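You operate a simulated robot arm through the tools that you are given. There is no shell and no other tool.

Carry out the task below with a simulated robot arm. There is one attempt and no reset: what you move stays moved.

## Task
Change cheese R203 from small mould R320 to the steel hoop and clip it tight.
Fine: use the hoop on the trolley; slacken the cord before lifting the mould off; stand the mould on the trolley's top; the cheese stays where it is; leave the other small mould and the other hoops; the trolley stays braked.
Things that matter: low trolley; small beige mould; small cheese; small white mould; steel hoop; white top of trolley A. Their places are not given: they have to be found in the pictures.

Only the result counts: the job must be done as asked and must still hold three seconds after the hand-in. Knocking over, shifting, dropping, spilling or breaking anything else fails it.

## Robot
A 7-joint arm with a two-finger parallel gripper, fixed in place. Base frame: the origin is at the foot of the arm, x ahead of it, y to its left, z up; the work surface is at about z = 550. Lengths are in mm, angles in degrees, forces in N, time in s.
With the tool pointing down near the work surface it reaches from about 420 to 900 mm from the base axis. Its first joint turns from -143.0 to 143.0 degrees. Payload 3 kg.
The tool frame sits at the grasp point between the pads (the TCP): z along the fingers, y along the line on which they close. The tips reach 30 mm beyond it. The gripper opens to 94 mm. The fingers are 28 mm wide and 10 mm thick; the gripper's body (50 by 96 mm) begins 55 mm behind the TCP.
Orientation is that of the tool frame in the base frame, as [roll, pitch, yaw] about the fixed x, y, z axes, in that order (R = Rz(yaw) Ry(pitch) Rx(roll)). With the fingers straight down and closing along the base's y, the tool's x points along the base's -x, its y along +y and its z along -z.

## Interface
- The arm moves only by the tool move_arm. Its argument "targets" is a list of rows, each an object of numbers (a shift or turn left out is 0, a gripper value left out holds the last): "gripper": the closure, from 0 (fully open) to 1 (shut); "tx", "ty", "tz": the shift along the tool's x, y, z in mm; "wx", "wy", "wz": the turn, a rotation vector about the tool's x, y, z in degrees. In form: [{"gripper": .., "tx": .., "ty": .., "tz": .., "wx": .., "wy": .., "wz": ..}, ...]. A call has 1 to 20 rows; each row shifts and turns the commanded pose from where the row before left it, along the tool's axes as they then stand. Rows are played at 5 a second. More than 50 mm and 8.6 degrees between two rows, or a gripper value outside its range, and nothing of the call is played. A pose out of reach is approached as far as the arm can. The call stops where the force on the tool passes 50 N (or 10 N more than at its start, if that is more) or the arm is blocked; 0.2 s more then pass. Each finger travels about 72 mm/s and halts on what it meets, pressing with about 27 N; the grip force reading is that of the motor and also rises with nothing between the fingers. The clock runs only during rows and for 0.2 s after the last one: add rows that do not move to give the fingers time. The reply holds the time, the measured pose of the TCP, the force on the tool along the base axes, the opening and the grip force, in the units named above and with some noise, with the torque about the TCP (base axes, N m) and any sound that the robot's microphone picked up, and new pictures: "views" is both (left out), scene, wrist or none.
- Cameras (640 x 400 px; columns grow to the right, rows downward): "scene" is fixed at [49.5, 650.2, 1112.9]; the picture's right is [-0.01, -1.00, 0.00], its down [-0.83, 0.01, -0.56] and it looks along [0.56, -0.01, -0.83] (base axes); focal length 224 px, centre (320, 200). "wrist" rides on the gripper at [76, 14, -103] in the tool frame; the picture's right is [-0.18, 0.98, 0.00], its down [-0.75, -0.14, -0.64] and it looks along [-0.63, -0.12, 0.77] (tool axes); focal length 243 px, centre (320, 200).
- point_at(camera, pixels): for up to 12 pixels [column, row] of the newest picture of that camera ("zoom" is the newest enlarged one), the place [x, y, z] in the base frame of the surface seen there, good to about 2 mm. No time passes.
- inspect(camera, box): a new picture of the part [left, top, right, bottom] of that camera's present view, enlarged. No time passes.
- hand_in(): hands the job in; it is judged then, once.

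Unless the task says otherwise, let go and move clear before handing in.

The tools are called as a command line: name --argument value ..., lists and objects as JSON in quotes. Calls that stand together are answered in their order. move_arm: Moves the arm, as the interface text tells. Its arguments: {"type":"object","properties":{"targets":{"type":"array","items":{"type":"object","properties":{"gripper":{"type":"number"},"tx":{"type":"number"},"ty":{"type":"number"},"tz":{"type":"number"},"wx":{"type":"number"},"wy":{"type":"number"},"wz":{"type":"number"}}}},"views":{"type":"string","enum":["both","scene","wrist","none"]}},"required":["targets"]} The other tools are called the same way: point_at (camera, pixels) gives the place of the surface under pixels of a picture; inspect (camera, box) takes an enlarged picture of a part of a camera's view; hand_in () hands the job in.

At the start:

```text
time_s: 0.0
tool_pos: [387.3, 453.4, 867.4]
orientation: [-180.0, -0.1, -180.0]
force: [0.9, -0.8, 0.5]
torque: [-0.02, 0.01, -0.02]
opening: 94.3
finger_force: 0.0
```

scene: 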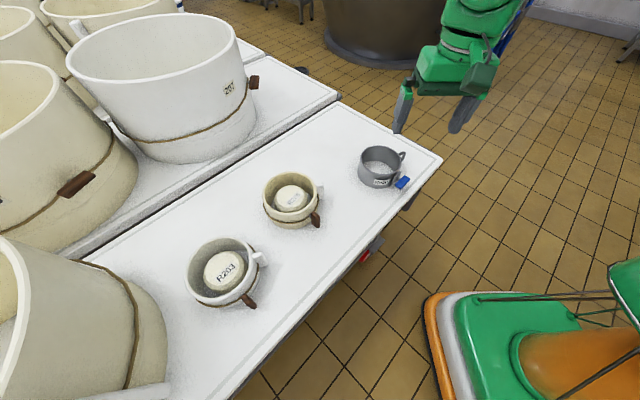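
wrist: 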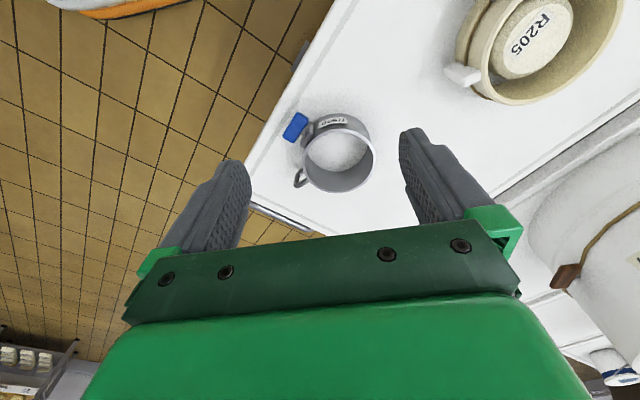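

The scene picture shows a white mould with cheese R203 (about 222,270), a beige mould with R205 (290,198) and a grey steel hoop with a blue clip (380,167). I'll enlarge these areas first.

inspect --camera "scene" --box '[170, 220, 280, 320]'

inspect --camera "scene" --box '[340, 130, 430, 210]'

inspect --camera "wrist" --box '[270, 80, 400, 210]'

inspect --camera "scene" --box '[240, 150, 350, 250]'

```text
4.00 times, centred on (225, 270) of scene
```

zoom: 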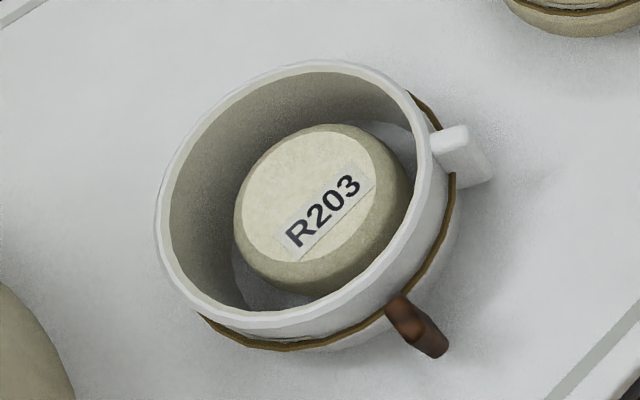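

```text
5.00 times, centred on (385, 170) of scene
```

zoom: 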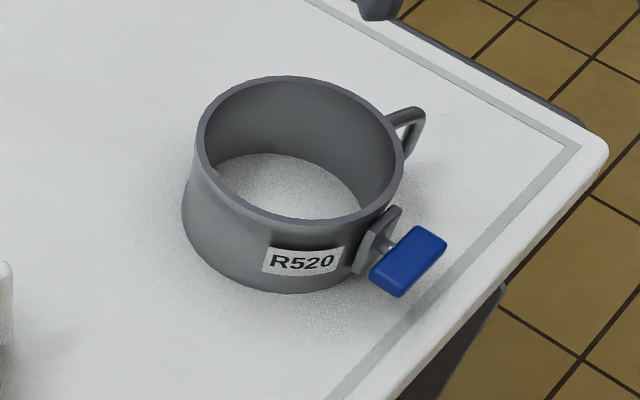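

```text
3.08 times, centred on (335, 145) of wrist
```

zoom: 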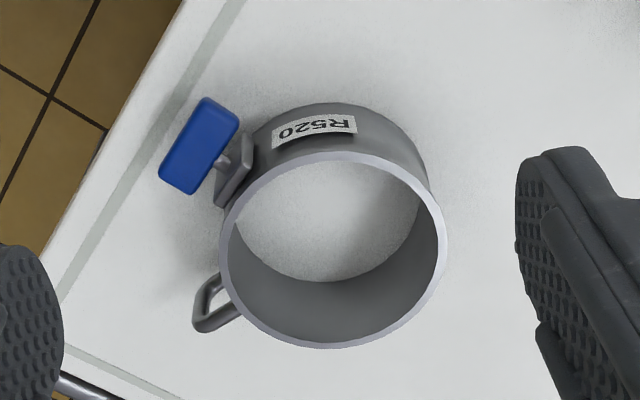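

```text
4.00 times, centred on (295, 200) of scene
```

zoom: 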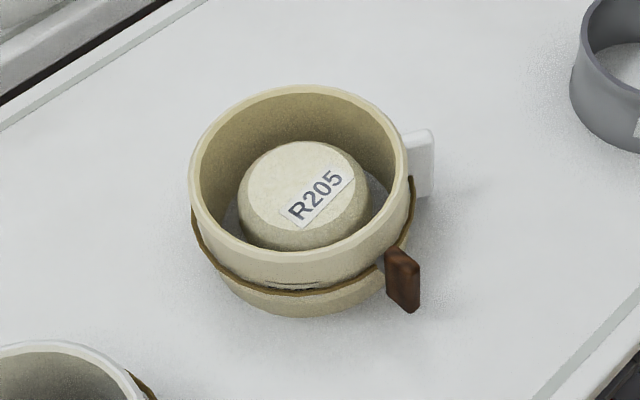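

The R203 cheese sits in the white mould, which has a white lug and a brown toggle on its cord. The steel hoop R520 has a loop handle and a blue clip, so I'll measure all of these places next.

point_at --camera "scene" --pixels '[[222, 268], [197, 290], [212, 243], [245, 249], [215, 297], [259, 255], [246, 299], [252, 306], [270, 270], [300, 260], [265, 240], [172, 300]]'

point_at --camera "scene" --pixels '[[380, 150], [361, 160], [380, 173], [397, 163], [402, 155], [402, 183], [393, 178], [410, 195], [378, 166], [420, 210], [440, 158], [340, 102]]'

point_at --camera "scene" --pixels '[[290, 196], [268, 185], [312, 185], [296, 218], [319, 190], [317, 218], [291, 173], [365, 260], [376, 244], [406, 202], [90, 258], [150, 390]]'

```text
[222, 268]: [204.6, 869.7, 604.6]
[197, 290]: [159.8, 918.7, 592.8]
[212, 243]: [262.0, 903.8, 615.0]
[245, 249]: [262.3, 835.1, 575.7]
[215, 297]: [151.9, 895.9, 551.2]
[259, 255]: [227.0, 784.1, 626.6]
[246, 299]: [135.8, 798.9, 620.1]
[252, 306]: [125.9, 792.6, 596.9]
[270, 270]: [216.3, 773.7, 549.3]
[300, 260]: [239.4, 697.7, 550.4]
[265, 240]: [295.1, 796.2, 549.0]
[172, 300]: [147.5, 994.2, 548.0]
```

```text
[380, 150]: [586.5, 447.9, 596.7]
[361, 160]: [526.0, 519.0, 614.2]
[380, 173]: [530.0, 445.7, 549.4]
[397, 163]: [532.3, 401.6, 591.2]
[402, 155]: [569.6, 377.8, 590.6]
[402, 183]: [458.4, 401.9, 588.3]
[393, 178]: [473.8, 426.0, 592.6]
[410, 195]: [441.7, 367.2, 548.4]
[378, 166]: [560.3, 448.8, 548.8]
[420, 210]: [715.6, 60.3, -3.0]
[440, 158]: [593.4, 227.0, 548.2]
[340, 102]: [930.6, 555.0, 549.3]
```

```text
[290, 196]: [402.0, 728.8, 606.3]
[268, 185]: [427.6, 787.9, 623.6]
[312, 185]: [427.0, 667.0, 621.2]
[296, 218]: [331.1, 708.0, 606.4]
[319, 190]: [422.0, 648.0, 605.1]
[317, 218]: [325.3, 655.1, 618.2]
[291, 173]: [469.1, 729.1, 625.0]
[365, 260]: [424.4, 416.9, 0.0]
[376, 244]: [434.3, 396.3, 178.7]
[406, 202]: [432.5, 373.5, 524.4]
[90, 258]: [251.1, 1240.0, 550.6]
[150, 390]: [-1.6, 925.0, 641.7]
```

The white mould is centred near (200, 865), almost at full reach, with its lug and toggle on the robot's side. The hoop is near (535, 450). I'll bring the wrist camera above the mould for a closer look.

move_arm --targets '[{"gripper": 0, "tx": 30, "ty": 35, "wz": -8}, {"tx": 30, "ty": 35, "wz": -8}, {"tx": 30, "ty": 35, "wz": -8}, {"tx": 20, "ty": 35, "wz": -8}, {"tx": 20, "ty": 35, "wz": -8}]' --views "both"

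```text
time_s: 1.2
tool_pos: [217.3, 586.9, 869.0]
orientation: [179.9, 0.0, -139.8]
force: [-0.1, 0.9, -0.5]
torque: [-0.02, -0.02, 0.03]
opening: 94.1
finger_force: 0.1
```

scene: 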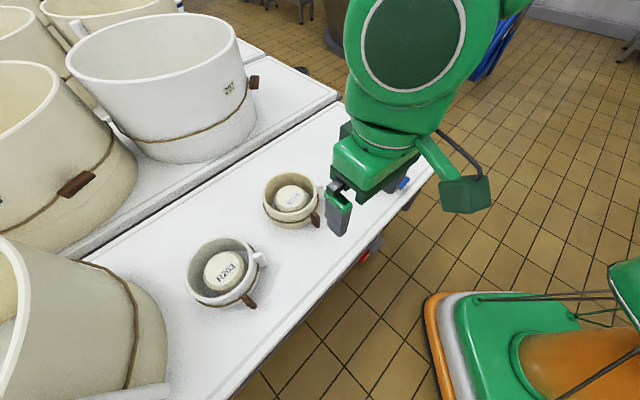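
wrist: 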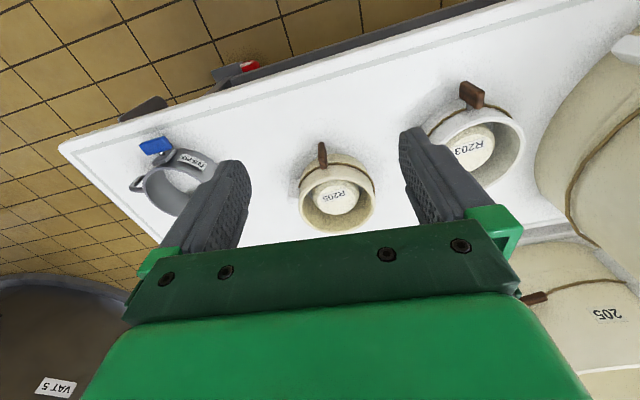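

The wrist picture is upside down and the left finger partly hides the R203 mould near (465,140). I'll turn the hand to face outward and move in closer.

move_arm --targets '[{"wz": -8}, {"wz": -8}, {"wz": -8}, {"wz": -8}, {"wz": -8}, {"tx": -25, "ty": 13, "tz": 20}, {"tx": -25, "ty": 13, "tz": 20}, {"tx": -25, "ty": 13, "tz": 20}, {"tx": -25, "ty": 13, "tz": 20}]' --views "both"

```text
time_s: 3.2
tool_pos: [183.3, 695.7, 789.7]
orientation: [180.0, 0.1, -100.0]
force: [1.0, -0.3, 0.7]
torque: [0.01, -0.01, 0.01]
opening: 94.1
finger_force: 0.1
```

scene: 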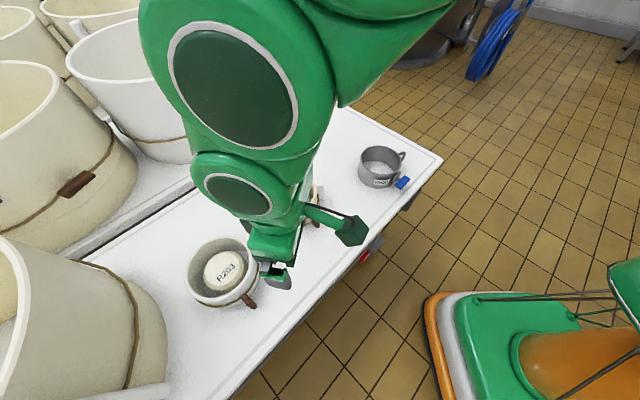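
wrist: 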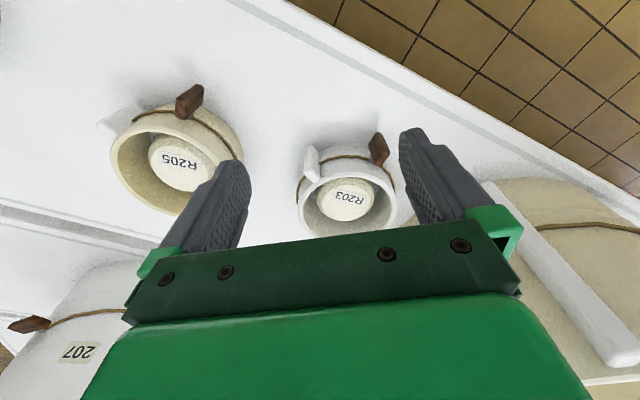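

inspect --camera "wrist" --box '[280, 110, 420, 240]'

inspect --camera "wrist" --box '[90, 70, 260, 220]'

inspect --camera "scene" --box '[340, 130, 430, 210]'

```text
3.08 times, centred on (350, 175) of wrist
```

zoom: 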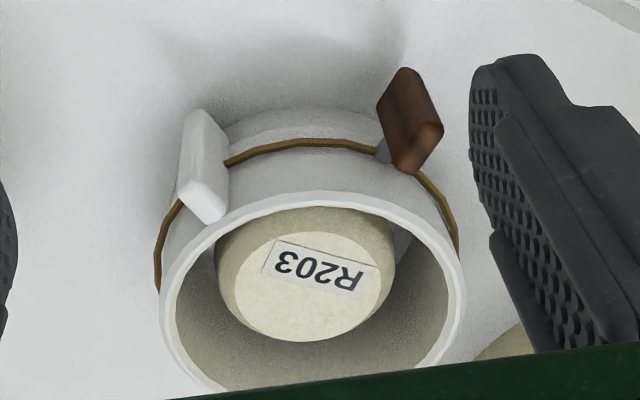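

```text
2.67 times, centred on (175, 145) of wrist
```

zoom: 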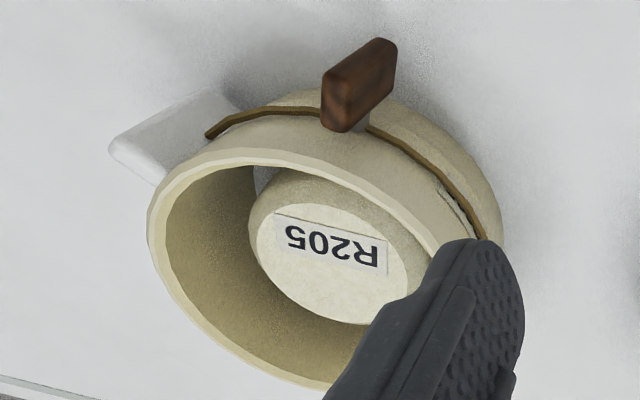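

```text
5.00 times, centred on (385, 170) of scene
```

zoom: 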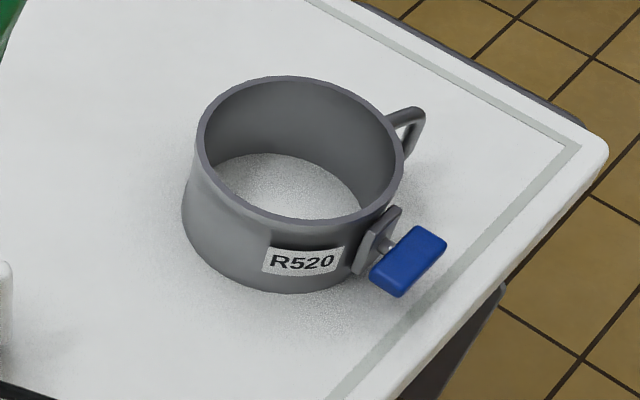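

The brown toggle and the blue clip both look like T-keys on short radial stubs. I'll zoom in tightly on each to get its orientation and measure it.

inspect --camera "wrist" --box '[340, 115, 420, 175]'

inspect --camera "scene" --box '[235, 240, 285, 315]'

point_at --camera "scene" --pixels '[[300, 320], [290, 335], [280, 350], [310, 310], [320, 300], [270, 330], [280, 320], [290, 310], [270, 300], [280, 290], [265, 315], [275, 340]]'

```text
6.67 times, centred on (380, 145) of wrist
```

zoom: 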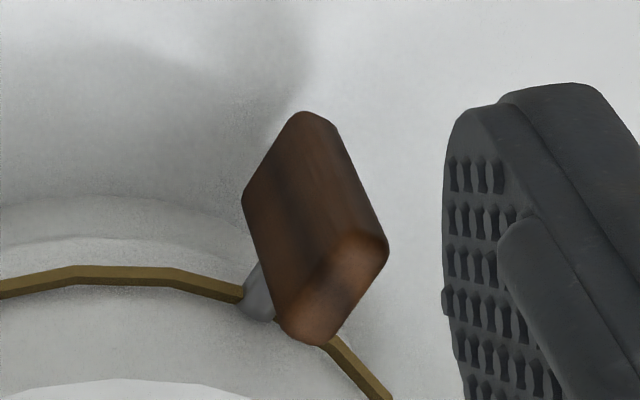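

```text
5.33 times, centred on (260, 278) of scene
```

zoom: 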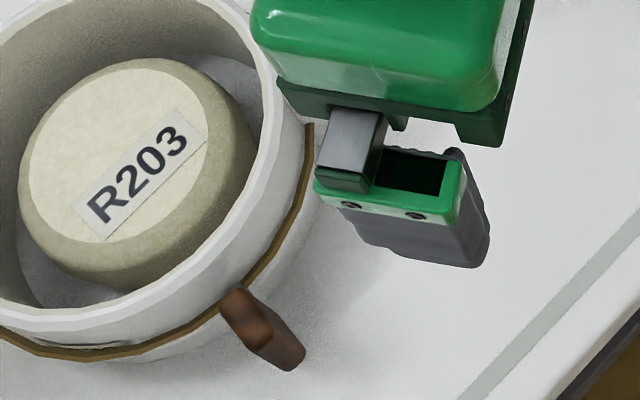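

```text
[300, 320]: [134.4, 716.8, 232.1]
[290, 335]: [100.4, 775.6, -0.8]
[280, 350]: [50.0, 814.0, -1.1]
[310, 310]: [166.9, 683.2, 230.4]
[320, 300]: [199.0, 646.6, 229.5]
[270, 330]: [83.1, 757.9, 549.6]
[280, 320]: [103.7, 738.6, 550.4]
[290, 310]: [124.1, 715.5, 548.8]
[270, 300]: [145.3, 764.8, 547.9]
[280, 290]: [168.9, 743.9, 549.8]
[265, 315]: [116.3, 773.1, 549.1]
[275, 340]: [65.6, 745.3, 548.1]
```

The toggle needs an accurate 3D shape, so I'll zoom in with the wrist camera again and sample points on the block.

inspect --camera "wrist" --box '[340, 115, 420, 175]'

point_at --camera "zoom" --pixels '[[303, 118], [333, 135], [250, 200], [380, 240], [365, 265], [285, 320], [310, 335], [340, 290], [300, 230], [258, 300], [240, 290], [335, 355]]'

```text
6.67 times, centred on (380, 145) of wrist
```

zoom: 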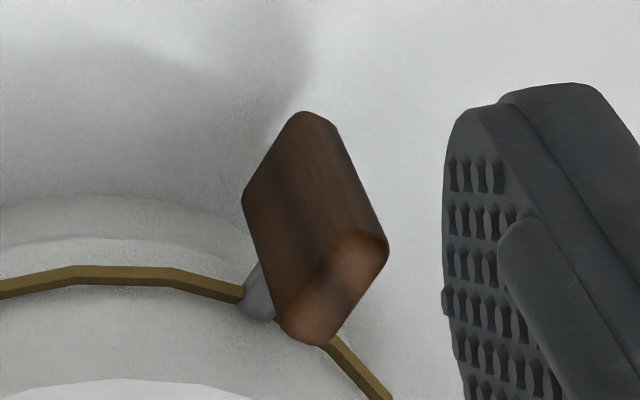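

```text
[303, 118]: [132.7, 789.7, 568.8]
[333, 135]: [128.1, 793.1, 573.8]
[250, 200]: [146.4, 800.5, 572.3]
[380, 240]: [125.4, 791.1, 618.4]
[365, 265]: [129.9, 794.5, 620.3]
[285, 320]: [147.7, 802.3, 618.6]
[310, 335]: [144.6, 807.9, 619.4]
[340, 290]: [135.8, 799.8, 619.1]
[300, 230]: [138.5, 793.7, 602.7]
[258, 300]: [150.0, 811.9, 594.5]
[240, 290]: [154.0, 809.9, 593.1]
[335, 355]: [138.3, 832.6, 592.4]
```

The brown key is a plate about 50 mm tall, 25 mm radially and 12 mm thick, standing vertical near (137,799), z 570–620. I'll measure the mould rim, the cheese, the lug and the hoop.

inspect --camera "scene" --box '[170, 220, 280, 320]'

point_at --camera "zoom" --pixels '[[162, 240], [185, 160], [240, 88], [330, 66], [390, 90], [425, 150], [425, 220], [385, 280], [320, 318], [250, 322], [200, 295], [168, 265]]'

point_at --camera "zoom" --pixels '[[245, 200], [280, 150], [330, 130], [375, 150], [388, 190], [360, 230], [310, 260], [260, 255], [315, 195], [400, 200], [250, 290], [160, 330]]'

```text
4.00 times, centred on (225, 270) of scene
```

zoom: 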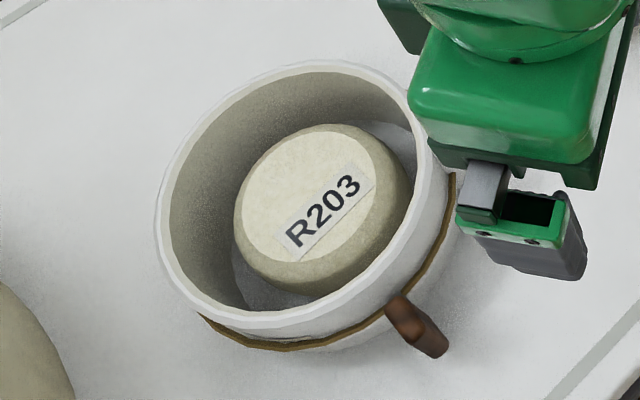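

```text
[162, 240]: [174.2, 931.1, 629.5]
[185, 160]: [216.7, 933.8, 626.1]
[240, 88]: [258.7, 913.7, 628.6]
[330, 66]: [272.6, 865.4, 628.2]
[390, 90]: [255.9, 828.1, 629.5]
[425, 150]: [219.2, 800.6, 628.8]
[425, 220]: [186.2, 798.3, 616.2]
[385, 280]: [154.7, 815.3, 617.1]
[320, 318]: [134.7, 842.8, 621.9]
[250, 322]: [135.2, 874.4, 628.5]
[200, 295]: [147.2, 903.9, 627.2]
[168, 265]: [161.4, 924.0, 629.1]
```

```text
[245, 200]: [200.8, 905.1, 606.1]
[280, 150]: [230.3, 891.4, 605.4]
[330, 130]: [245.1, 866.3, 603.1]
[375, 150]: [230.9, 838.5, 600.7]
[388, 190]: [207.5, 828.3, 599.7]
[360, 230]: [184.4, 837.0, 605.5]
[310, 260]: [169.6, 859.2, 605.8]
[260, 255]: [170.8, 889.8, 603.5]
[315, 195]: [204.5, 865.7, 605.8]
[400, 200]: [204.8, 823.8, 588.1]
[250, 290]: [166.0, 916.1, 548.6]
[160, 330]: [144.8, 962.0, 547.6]
```

The mould and cheese are concentric at about (205, 866): mould rim radius about 70, cheese radius about 43. The key axis points along (-0.7,-0.7) toward the trolley edge. I'll turn the hand to face that axis and tilt it 45° while still high up.

move_arm --targets '[{"wz": 7}, {"wz": 7}, {"wz": 7}, {"wz": 7}, {"wz": 7}, {"wy": -7.5}, {"wy": -7.5}, {"wy": -7.5}, {"wy": -7.5}, {"wy": -7.5}, {"wy": -7.5}]' --views "both"

```text
time_s: 5.6
tool_pos: [183.5, 694.9, 787.9]
orientation: [-179.6, 43.1, -135.0]
force: [0.2, -0.7, 0.7]
torque: [0.02, 0.03, 0.02]
opening: 94.2
finger_force: 0.0
```

scene: 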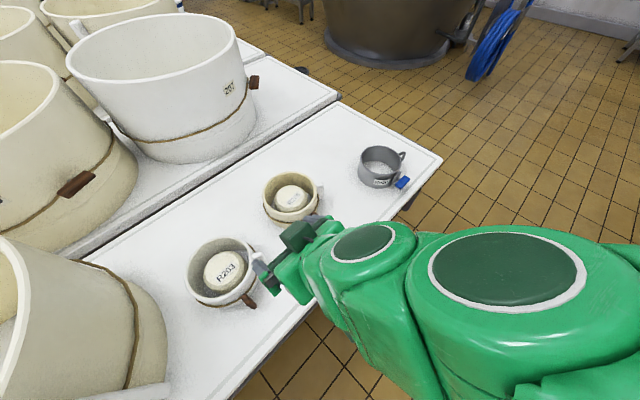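
wrist: 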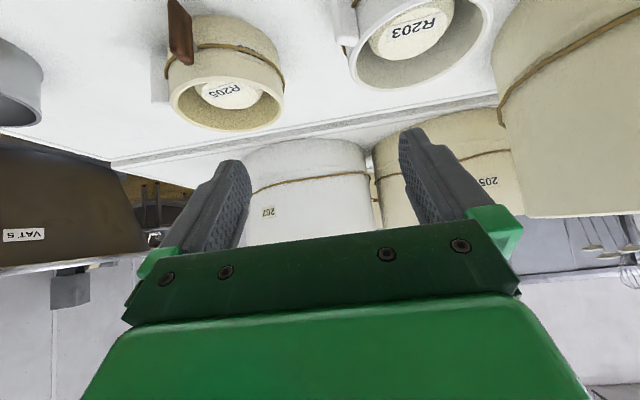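

The tilt was reached. Next I'll move to a point 100 mm back from the key, along the approach line.

move_arm --targets '[{"tx": 28, "ty": 26.4, "tz": 11.4}, {"tx": 28, "ty": 26.4, "tz": 11.4}, {"tx": 28, "ty": 26.4, "tz": 11.4}, {"tx": 28, "ty": 26.4, "tz": 11.4}, {}, {}]' --views "both"

```text
time_s: 7.0
tool_pos: [76.6, 736.0, 678.9]
orientation: [-179.9, 45.0, -135.0]
force: [-0.4, -0.6, 0.0]
torque: [0.0, 0.03, 0.01]
opening: 94.0
finger_force: 0.0
```

scene: 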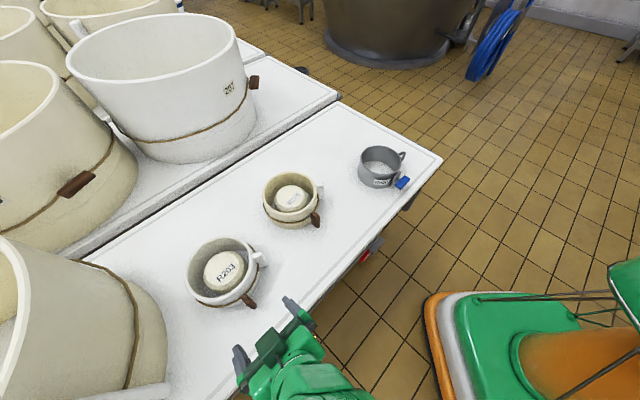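
wrist: 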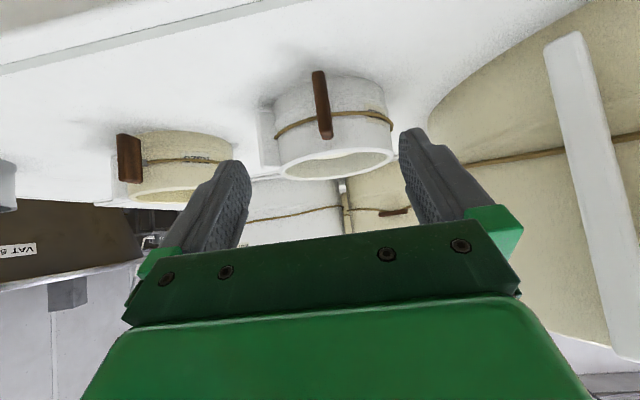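

The key now sits edge-on between the fingers at (321,105). I'll zoom in to refine its position and tilt.

inspect --camera "wrist" --box '[250, 50, 410, 190]'

point_at --camera "zoom" --pixels '[[260, 95], [285, 90], [275, 150], [285, 200], [292, 250], [310, 250], [325, 255], [310, 220], [120, 285], [560, 240], [410, 120], [295, 130]]'

```text
2.86 times, centred on (330, 120) of wrist
```

zoom: 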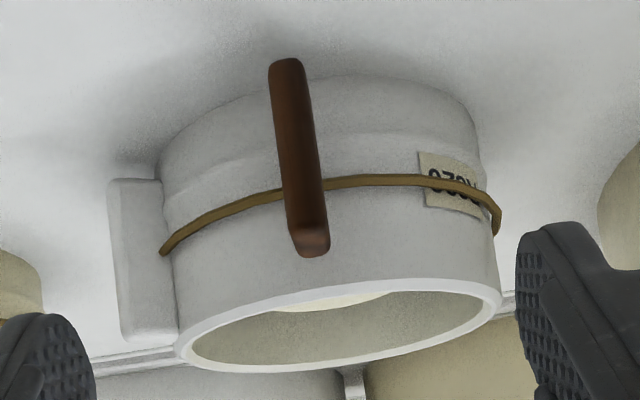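

```text
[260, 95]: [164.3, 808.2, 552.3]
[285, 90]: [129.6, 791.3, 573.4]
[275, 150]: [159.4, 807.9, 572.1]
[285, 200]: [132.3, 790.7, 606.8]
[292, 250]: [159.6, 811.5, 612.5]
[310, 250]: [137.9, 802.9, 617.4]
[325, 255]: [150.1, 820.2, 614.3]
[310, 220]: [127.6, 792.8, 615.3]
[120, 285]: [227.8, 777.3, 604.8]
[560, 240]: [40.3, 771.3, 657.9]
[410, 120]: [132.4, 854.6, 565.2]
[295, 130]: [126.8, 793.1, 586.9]
```

The tag reads R320, and the key's outer edge is at about (128,792), in line with the hand. I'll advance along the approach with the fingers open.

move_arm --targets '[{"tx": 1, "ty": 1, "tz": 25}, {"tx": 1, "tz": 25}, {"tx": 1, "tz": 25}, {"tz": 26}, {}, {}]' --views "both"

```text
time_s: 8.4
tool_pos: [124.2, 785.5, 602.2]
orientation: [179.9, 45.0, -135.1]
force: [-0.3, -0.3, 0.0]
torque: [0.01, 0.02, 0.01]
opening: 94.0
finger_force: 0.1
```

scene: 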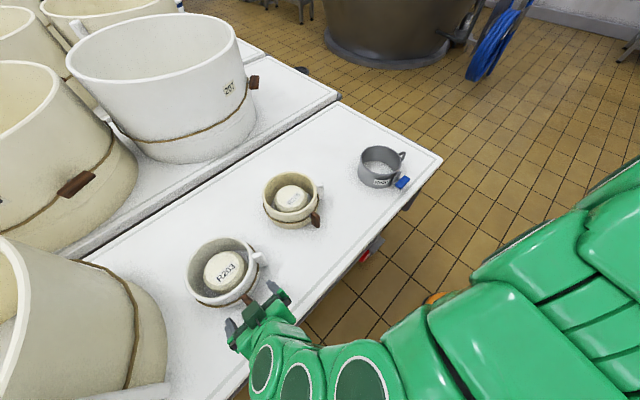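
wrist: 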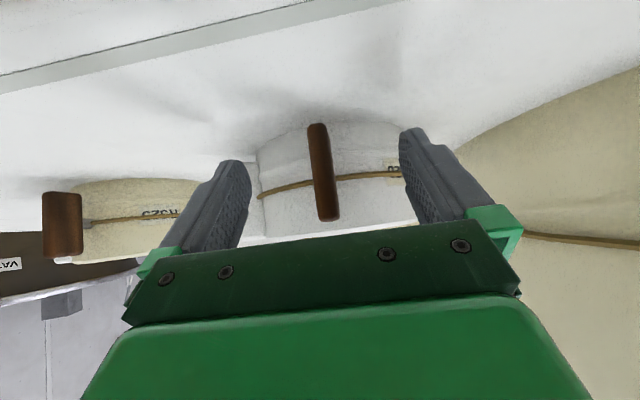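

The key is now between the fingertips at (323,170). I'll check its position against the TCP before closing.

point_at --camera "wrist" --pixels '[[317, 130], [320, 150], [323, 170], [326, 190], [328, 210], [331, 216], [240, 200], [415, 160], [418, 180]]'

inspect --camera "wrist" --box '[210, 100, 450, 250]'

inspect --camera "scene" --box '[200, 250, 310, 360]'

```text
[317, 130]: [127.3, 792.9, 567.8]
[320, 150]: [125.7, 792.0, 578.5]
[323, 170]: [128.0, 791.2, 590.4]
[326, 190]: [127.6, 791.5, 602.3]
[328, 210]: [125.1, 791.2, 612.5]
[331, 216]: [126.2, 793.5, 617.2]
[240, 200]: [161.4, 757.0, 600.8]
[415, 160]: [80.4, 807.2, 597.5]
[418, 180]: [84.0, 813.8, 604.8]
```

```text
2.67 times, centred on (330, 175) of wrist
```

zoom: 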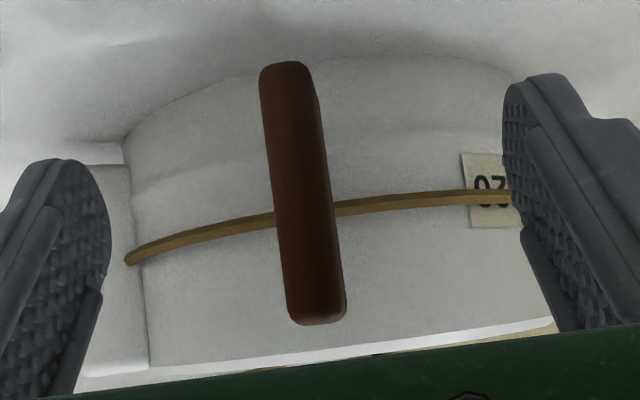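

```text
3.64 times, centred on (255, 305) of scene
```

zoom: 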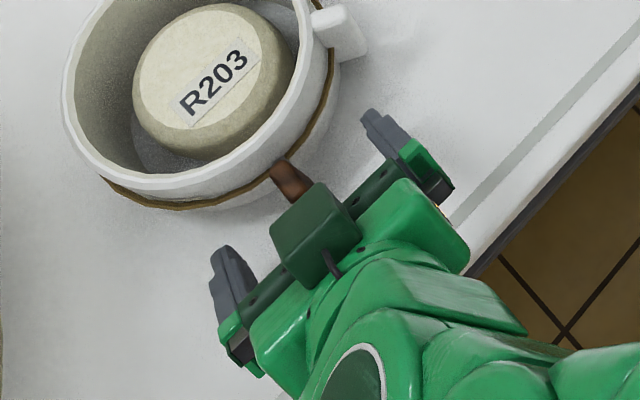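

The key's outer face is about 3 mm off-centre toward +y of the tool, so I'll re-centre, go 3 mm deeper and close on it.

move_arm --targets '[{"ty": 3, "tz": 3}, {}, {"gripper": 1}, {"gripper": 1}, {"gripper": 1}, {"gripper": 1}, {"gripper": 1}]' --views "both"

```text
time_s: 10.0
tool_pos: [122.4, 790.4, 599.5]
orientation: [-179.9, 44.9, -134.9]
force: [1.4, 0.1, 0.2]
torque: [-0.06, 0.0, -0.08]
opening: 16.0
finger_force: 27.2
```

scene: 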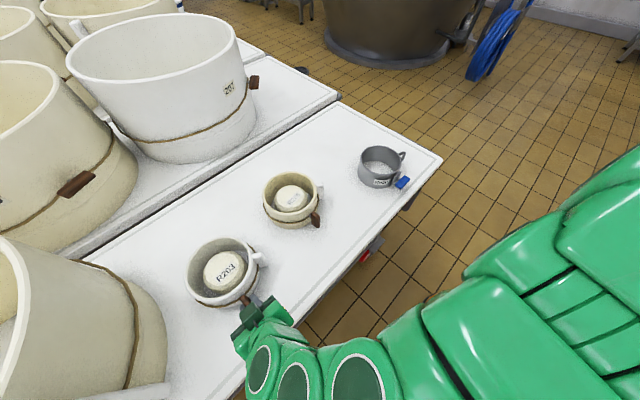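
wrist: 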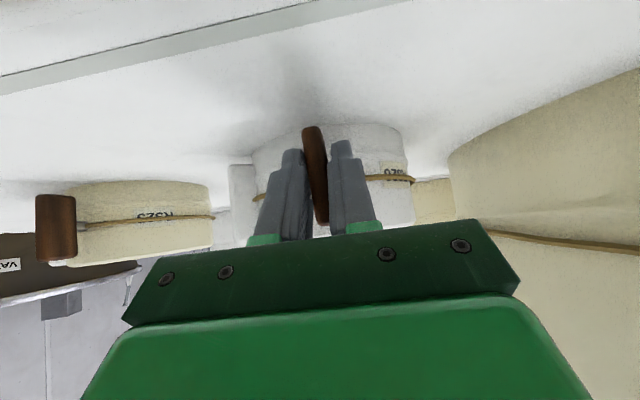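

The key is gripped (16 mm opening, 27 N). I'll test a small counter-clockwise turn about the key's axis and watch the torque.

move_arm --targets '[{"wx": 2.83, "wz": -2.83, "ty": 0.5}, {"wx": 2.83, "wz": -2.83, "ty": 0.5}, {}, {}]' --views "wrist"

```text
time_s: 11.0
tool_pos: [122.5, 790.5, 600.3]
orientation: [-168.8, 44.5, -127.1]
force: [-0.6, -1.9, 0.5]
torque: [0.32, -0.29, 0.09]
opening: 15.7
finger_force: 26.7
```

wrist: 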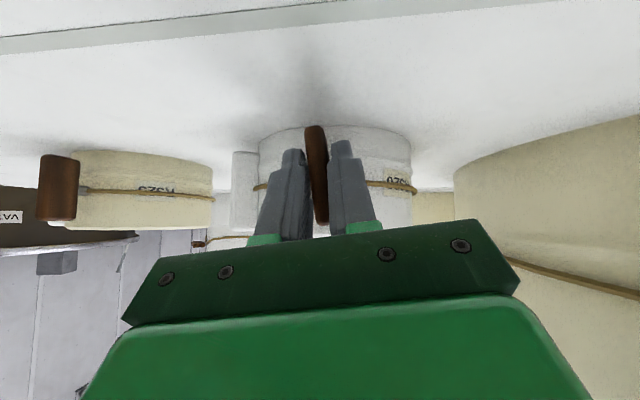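

The 8° turn met almost no torque about the key axis. I'll check whether the key itself turned.

inspect --camera "wrist" --box '[240, 100, 430, 250]'

point_at --camera "wrist" --pixels '[[313, 130], [315, 145], [317, 165], [320, 190], [322, 210], [323, 220]]'

```text
2.67 times, centred on (335, 175) of wrist
```

zoom: 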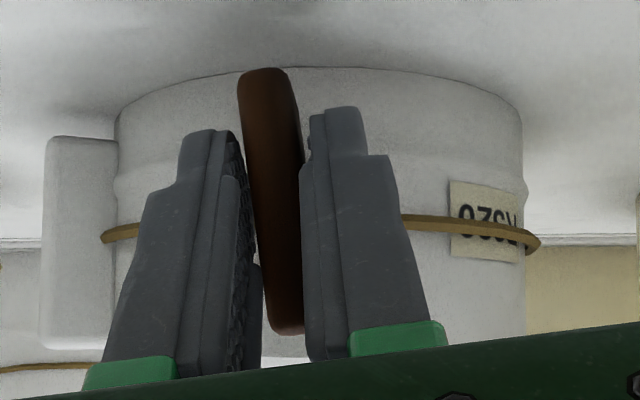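

```text
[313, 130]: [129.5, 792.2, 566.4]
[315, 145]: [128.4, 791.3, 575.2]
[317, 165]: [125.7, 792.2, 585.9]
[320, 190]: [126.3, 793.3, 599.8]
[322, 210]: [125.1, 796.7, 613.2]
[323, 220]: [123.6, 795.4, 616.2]
```

The key tilted with the hand (top end moved from (126,793) to (124,795)), so it turns freely this way. I'll continue to about −40°.

move_arm --targets '[{"wx": 2.83, "wz": -2.83, "ty": 0.5}, {"wx": 2.83, "wz": -2.83, "ty": 0.5}, {"wx": 2.83, "wz": -2.83, "ty": 0.5}, {"wx": 2.83, "wz": -2.83, "ty": 0.5}, {}, {}]' --views "both"

```text
time_s: 12.4
tool_pos: [118.8, 792.1, 599.5]
orientation: [-147.8, 40.2, -112.8]
force: [-2.0, -0.4, 0.7]
torque: [0.23, -0.23, 0.18]
opening: 15.6
finger_force: 27.3
```

scene: 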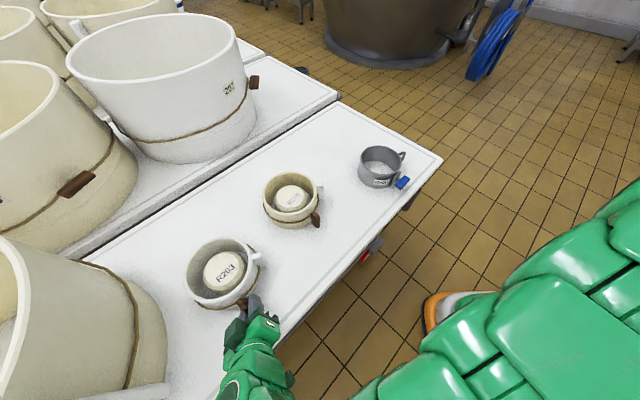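
wrist: 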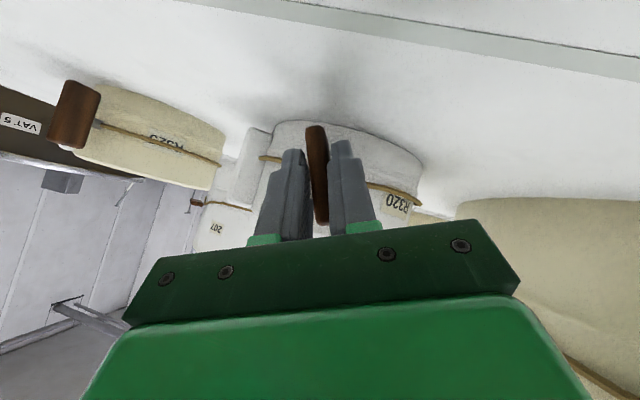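

The key follows with negligible axial torque, now at about −24°. Continuing to about −48°.

move_arm --targets '[{"wx": 2.83, "wz": -2.83, "ty": 0.5}, {"wx": 2.83, "wz": -2.83, "ty": 0.5}, {"wx": 2.83, "wz": -2.83, "ty": 0.5}, {"wx": 2.83, "wz": -2.83, "ty": 0.5}, {"wx": 2.83, "wz": -2.83, "ty": 0.5}, {"wx": 2.83, "wz": -2.83, "ty": 0.5}, {}, {}]' --views "both"

```text
time_s: 14.2
tool_pos: [118.0, 793.2, 597.9]
orientation: [-122.5, 28.3, -98.3]
force: [0.0, -0.7, -1.3]
torque: [-0.23, 0.29, -0.12]
opening: 15.7
finger_force: 27.4
```

scene: 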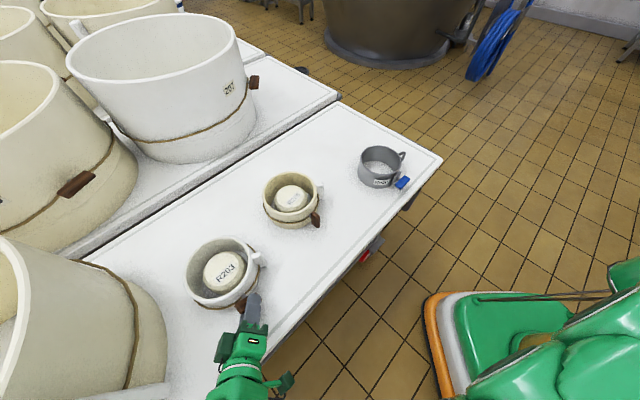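
wrist: 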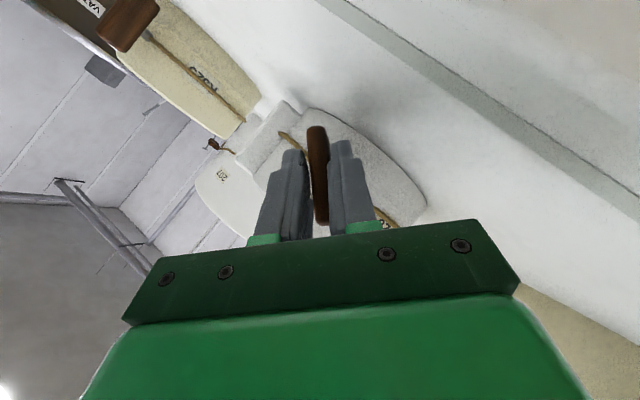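

Still free at about −48°, with no sounds. I'll continue to about −72°.

move_arm --targets '[{"wx": 2.83, "wz": -2.83, "ty": 0.5}, {"wx": 2.83, "wz": -2.83, "ty": 0.5}, {"wx": 2.83, "wz": -2.83, "ty": 0.5}, {"wx": 2.83, "wz": -2.83, "ty": 0.5}, {"wx": 2.83, "wz": -2.83, "ty": 0.5}, {"wx": 2.83, "wz": -2.83, "ty": 0.5}, {}, {}]' --views "both"

```text
time_s: 16.2
tool_pos: [211.1, 770.6, 644.8]
orientation: [-103.0, 12.6, -98.0]
force: [-0.4, 0.7, -4.1]
torque: [-0.26, 0.34, -0.01]
opening: 16.1
finger_force: 27.0
out of reach, approached as far as the arm can: row 3, 4, 5, 6
stopped in row 8: the arm was blocked; the commanded pose is now the measured one
```

scene: 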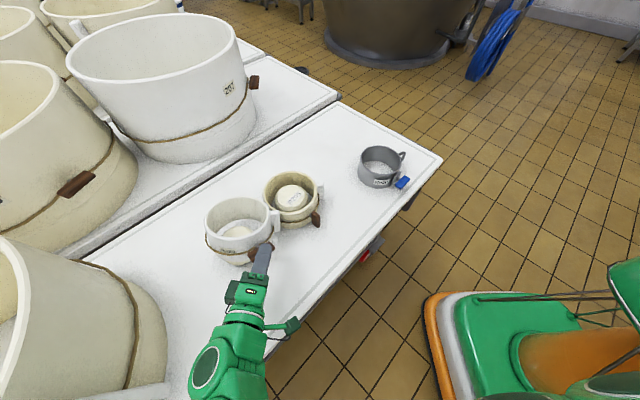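
wrist: 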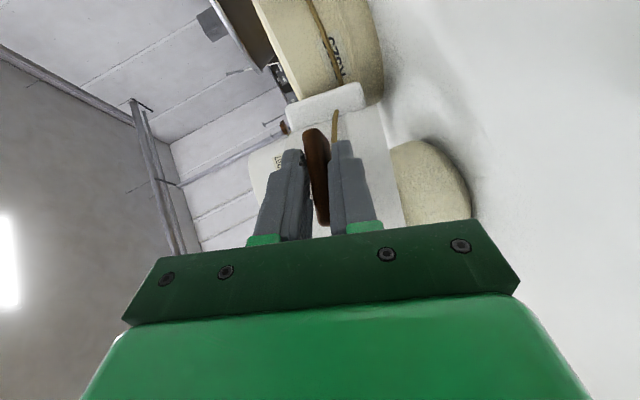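

The arm ran out of reach, and its detour to (211,771,645) dragged the held mould along. Before doing anything else I'll look closely at the current state.

inspect --camera "scene" --box '[170, 150, 340, 290]'

inspect --camera "wrist" --box '[220, 60, 500, 240]'

point_at --camera "scene" --pixels '[[238, 230], [225, 205], [270, 210], [235, 258], [208, 240], [290, 197], [270, 185], [312, 185], [296, 217], [220, 265], [200, 280], [215, 232]]'

```text
2.86 times, centred on (255, 220) of scene
```

zoom: 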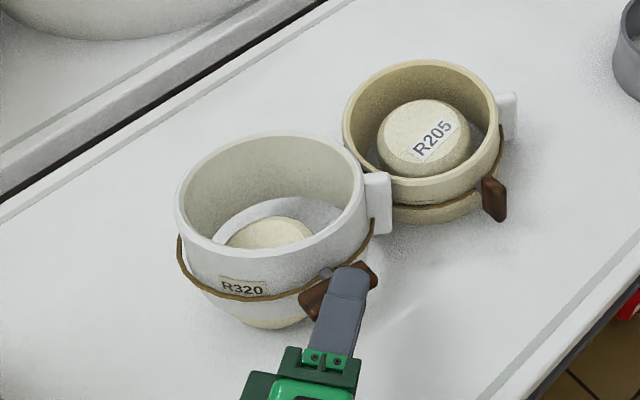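

```text
2.22 times, centred on (360, 150) of wrist
```

zoom: 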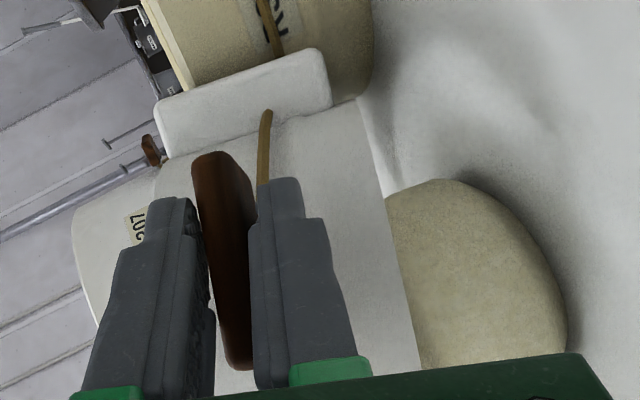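

```text
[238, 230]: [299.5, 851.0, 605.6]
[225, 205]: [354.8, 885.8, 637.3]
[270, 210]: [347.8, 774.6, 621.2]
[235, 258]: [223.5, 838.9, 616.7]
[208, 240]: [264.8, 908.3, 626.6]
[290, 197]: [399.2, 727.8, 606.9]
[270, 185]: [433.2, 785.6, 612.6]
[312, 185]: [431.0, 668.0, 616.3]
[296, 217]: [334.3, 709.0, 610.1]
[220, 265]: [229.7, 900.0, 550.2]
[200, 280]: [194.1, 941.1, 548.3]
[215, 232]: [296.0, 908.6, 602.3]
```

The mould R320 is being held up (TCP z 645) and it seems to have dragged the cheese. I'll measure the mould rim and cheese, and check whether R205 moved.

inspect --camera "scene" --box '[240, 150, 350, 250]'

inspect --camera "scene" --box '[190, 180, 290, 280]'

point_at --camera "zoom" --pixels '[[140, 200], [170, 150], [230, 105], [320, 75], [400, 90], [440, 130], [440, 180], [400, 215], [340, 238], [250, 252], [180, 245], [150, 225]]'

point_at --camera "zoom" --pixels '[[220, 235], [240, 215], [265, 205], [300, 200], [330, 210], [350, 225], [270, 225], [300, 230], [260, 380], [300, 390], [490, 170], [490, 230]]'

```text
4.00 times, centred on (295, 200) of scene
```

zoom: 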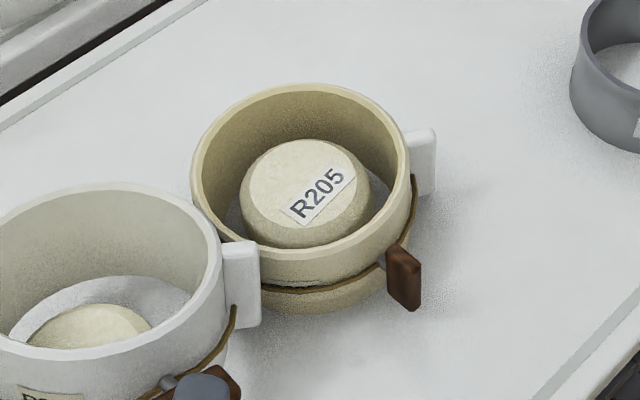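

```text
4.00 times, centred on (240, 230) of scene
```

zoom: 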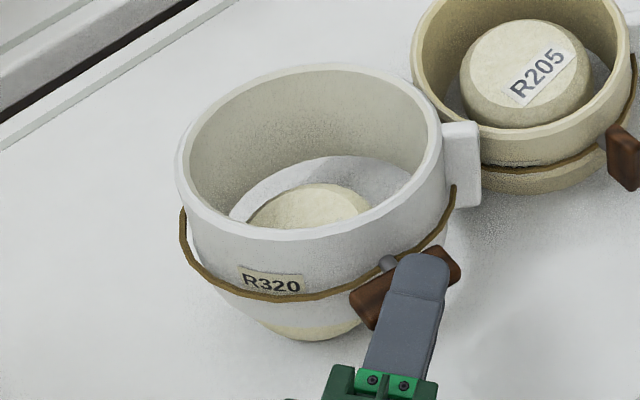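

```text
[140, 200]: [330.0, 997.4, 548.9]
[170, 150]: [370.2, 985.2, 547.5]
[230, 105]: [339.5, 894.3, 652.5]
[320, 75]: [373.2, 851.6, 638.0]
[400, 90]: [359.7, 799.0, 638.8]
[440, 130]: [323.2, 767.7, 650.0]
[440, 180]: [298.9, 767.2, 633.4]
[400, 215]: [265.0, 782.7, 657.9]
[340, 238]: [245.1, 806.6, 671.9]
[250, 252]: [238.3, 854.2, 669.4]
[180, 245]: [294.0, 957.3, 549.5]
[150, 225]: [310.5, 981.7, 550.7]
```

```text
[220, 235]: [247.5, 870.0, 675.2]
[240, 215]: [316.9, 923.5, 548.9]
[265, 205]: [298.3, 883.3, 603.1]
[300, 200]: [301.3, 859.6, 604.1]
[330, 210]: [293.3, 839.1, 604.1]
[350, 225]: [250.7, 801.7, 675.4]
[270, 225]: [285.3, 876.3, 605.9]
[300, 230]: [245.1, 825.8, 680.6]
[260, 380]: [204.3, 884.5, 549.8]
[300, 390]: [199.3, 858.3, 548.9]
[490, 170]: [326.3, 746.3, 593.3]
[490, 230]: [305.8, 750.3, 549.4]
```

The mould is tilted, with its near rim at z≈675 and far rim at z≈638. It still rings the cheese, which has moved to about (262,865). R205 looks essentially unchanged. I'll sample the rim more carefully to get the tilt before lowering anything.

point_at --camera "zoom" --pixels '[[184, 170], [200, 130], [240, 93], [290, 74], [340, 68], [395, 84], [425, 105], [436, 150], [420, 190], [385, 215], [320, 233], [260, 236]]'

point_at --camera "zoom" --pixels '[[215, 222], [195, 205], [187, 185], [270, 320], [300, 330], [340, 325], [465, 150], [455, 125], [475, 165], [370, 300], [450, 270], [390, 262]]'

```text
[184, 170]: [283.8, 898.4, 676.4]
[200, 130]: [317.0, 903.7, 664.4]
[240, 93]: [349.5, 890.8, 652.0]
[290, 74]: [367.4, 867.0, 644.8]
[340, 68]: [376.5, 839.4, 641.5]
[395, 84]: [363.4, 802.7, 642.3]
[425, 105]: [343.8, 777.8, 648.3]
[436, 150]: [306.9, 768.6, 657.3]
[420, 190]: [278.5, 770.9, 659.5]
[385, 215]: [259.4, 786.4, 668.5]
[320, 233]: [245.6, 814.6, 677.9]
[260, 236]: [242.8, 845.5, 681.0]
```

```text
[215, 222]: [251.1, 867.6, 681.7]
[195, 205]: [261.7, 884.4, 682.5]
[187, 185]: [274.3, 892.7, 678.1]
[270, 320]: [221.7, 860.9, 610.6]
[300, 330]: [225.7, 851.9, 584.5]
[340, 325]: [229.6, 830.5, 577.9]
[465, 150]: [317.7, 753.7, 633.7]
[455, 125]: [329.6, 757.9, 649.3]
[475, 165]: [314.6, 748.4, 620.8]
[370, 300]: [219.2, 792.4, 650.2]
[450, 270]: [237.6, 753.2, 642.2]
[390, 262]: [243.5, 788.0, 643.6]
```

The mould hangs from the key with about 17° tilt. It weighs only about 4 N, and its near-left edge rests on the cheese's shoulder. I'll raise it slightly, then yaw the hand about vertical so the ring re-centres over the cheese, checking for reach trouble first.

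move_arm --targets '[{"tx": -1.1, "ty": -4.75, "tz": -1.1}, {"tx": -1.1, "ty": -4.75, "tz": -1.1}, {}]' --views "scene"

```text
time_s: 17.0
tool_pos: [204.5, 773.7, 654.0]
orientation: [-102.9, 12.6, -97.5]
force: [-0.4, -0.4, -4.7]
torque: [-0.25, 0.36, 0.01]
opening: 16.4
finger_force: 27.1
```

scene: 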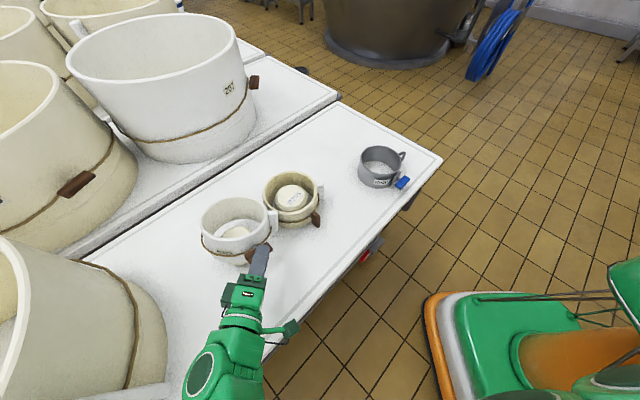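

The raise worked (z 654). Next I'll yaw the hand +8° about the vertical.

move_arm --targets '[{"wx": -0.87, "wy": -3.8, "wz": -0.88}, {"wx": -0.87, "wy": -3.8, "wz": -0.88}, {}]' --views "scene"

```text
time_s: 17.8
tool_pos: [204.4, 771.9, 653.9]
orientation: [-103.0, 12.6, -89.6]
force: [0.4, 0.8, -5.1]
torque: [-0.32, 0.31, 0.02]
opening: 16.2
finger_force: 26.9
```

scene: 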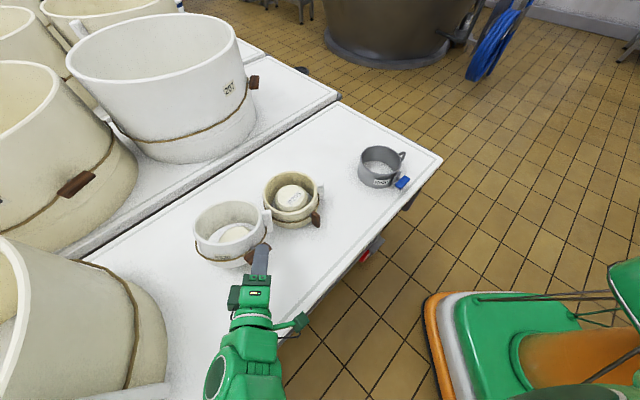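

The yaw worked and the ring is swinging back over the cheese. I'll zoom in to check their relative position.

inspect --camera "scene" --box '[180, 180, 290, 280]'

point_at --camera "zoom" --pixels '[[155, 230], [165, 270], [215, 250], [250, 240], [280, 255], [200, 275], [300, 90], [345, 150], [55, 175], [200, 298], [90, 245], [140, 115]]'

```text
4.00 times, centred on (235, 230) of scene
```

zoom: 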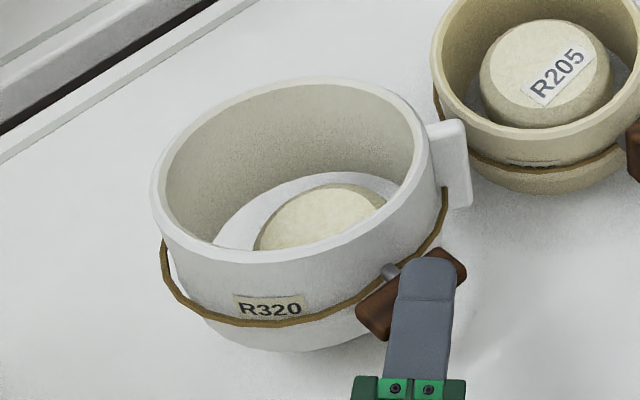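

```text
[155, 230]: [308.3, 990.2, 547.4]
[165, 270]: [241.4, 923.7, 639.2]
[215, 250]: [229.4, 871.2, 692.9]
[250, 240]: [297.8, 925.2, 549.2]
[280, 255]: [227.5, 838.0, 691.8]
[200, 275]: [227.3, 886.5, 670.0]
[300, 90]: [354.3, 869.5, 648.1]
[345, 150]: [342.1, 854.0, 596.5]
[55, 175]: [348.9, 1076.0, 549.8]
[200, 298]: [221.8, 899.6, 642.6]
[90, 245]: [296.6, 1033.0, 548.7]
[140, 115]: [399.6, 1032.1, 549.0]
```

The ring is still tilted with its near side high. I'll sample the rim and cheese here to compute how much further to re-centre.

point_at --camera "zoom" --pixels '[[157, 195], [180, 145], [230, 103], [300, 84], [355, 85], [400, 105], [425, 140], [425, 185], [390, 222], [330, 245], [270, 256], [190, 240]]'

point_at --camera "zoom" --pixels '[[260, 235], [280, 208], [305, 193], [335, 187], [365, 195], [382, 205], [320, 215], [300, 235], [450, 150], [455, 190], [390, 272], [445, 265]]'

```text
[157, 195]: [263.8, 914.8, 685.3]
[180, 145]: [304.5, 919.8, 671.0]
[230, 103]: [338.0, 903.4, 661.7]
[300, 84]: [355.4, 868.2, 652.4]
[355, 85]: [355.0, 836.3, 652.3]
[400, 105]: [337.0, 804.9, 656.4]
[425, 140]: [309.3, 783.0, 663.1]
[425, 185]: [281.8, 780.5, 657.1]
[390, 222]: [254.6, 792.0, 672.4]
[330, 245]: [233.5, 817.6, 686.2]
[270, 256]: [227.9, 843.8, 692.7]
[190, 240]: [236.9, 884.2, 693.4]
```

```text
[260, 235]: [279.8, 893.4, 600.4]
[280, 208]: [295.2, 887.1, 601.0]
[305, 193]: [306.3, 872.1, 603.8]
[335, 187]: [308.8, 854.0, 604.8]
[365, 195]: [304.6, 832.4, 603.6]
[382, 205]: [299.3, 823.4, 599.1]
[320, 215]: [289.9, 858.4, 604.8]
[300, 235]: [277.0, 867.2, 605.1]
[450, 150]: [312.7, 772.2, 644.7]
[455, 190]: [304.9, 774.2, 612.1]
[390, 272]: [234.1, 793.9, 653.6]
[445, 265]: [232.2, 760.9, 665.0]
```

The bottom ring (about (268,857)) is now concentric with the cheese (about (268,856)). I'll lower straight down, in small steps.

move_arm --targets '[{"tx": 2.0, "ty": 8.6, "tz": 2.0}, {"tx": 2.0, "ty": 8.6, "tz": 2.0}, {}]' --views "scene"

```text
time_s: 18.6
tool_pos: [206.0, 772.4, 636.4]
orientation: [-102.9, 12.5, -89.5]
force: [0.5, 0.1, -3.7]
torque: [-0.3, 0.36, 0.02]
opening: 16.3
finger_force: 27.7
```

scene: 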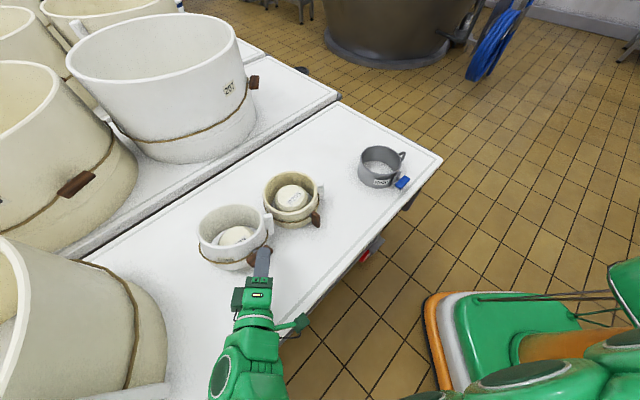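

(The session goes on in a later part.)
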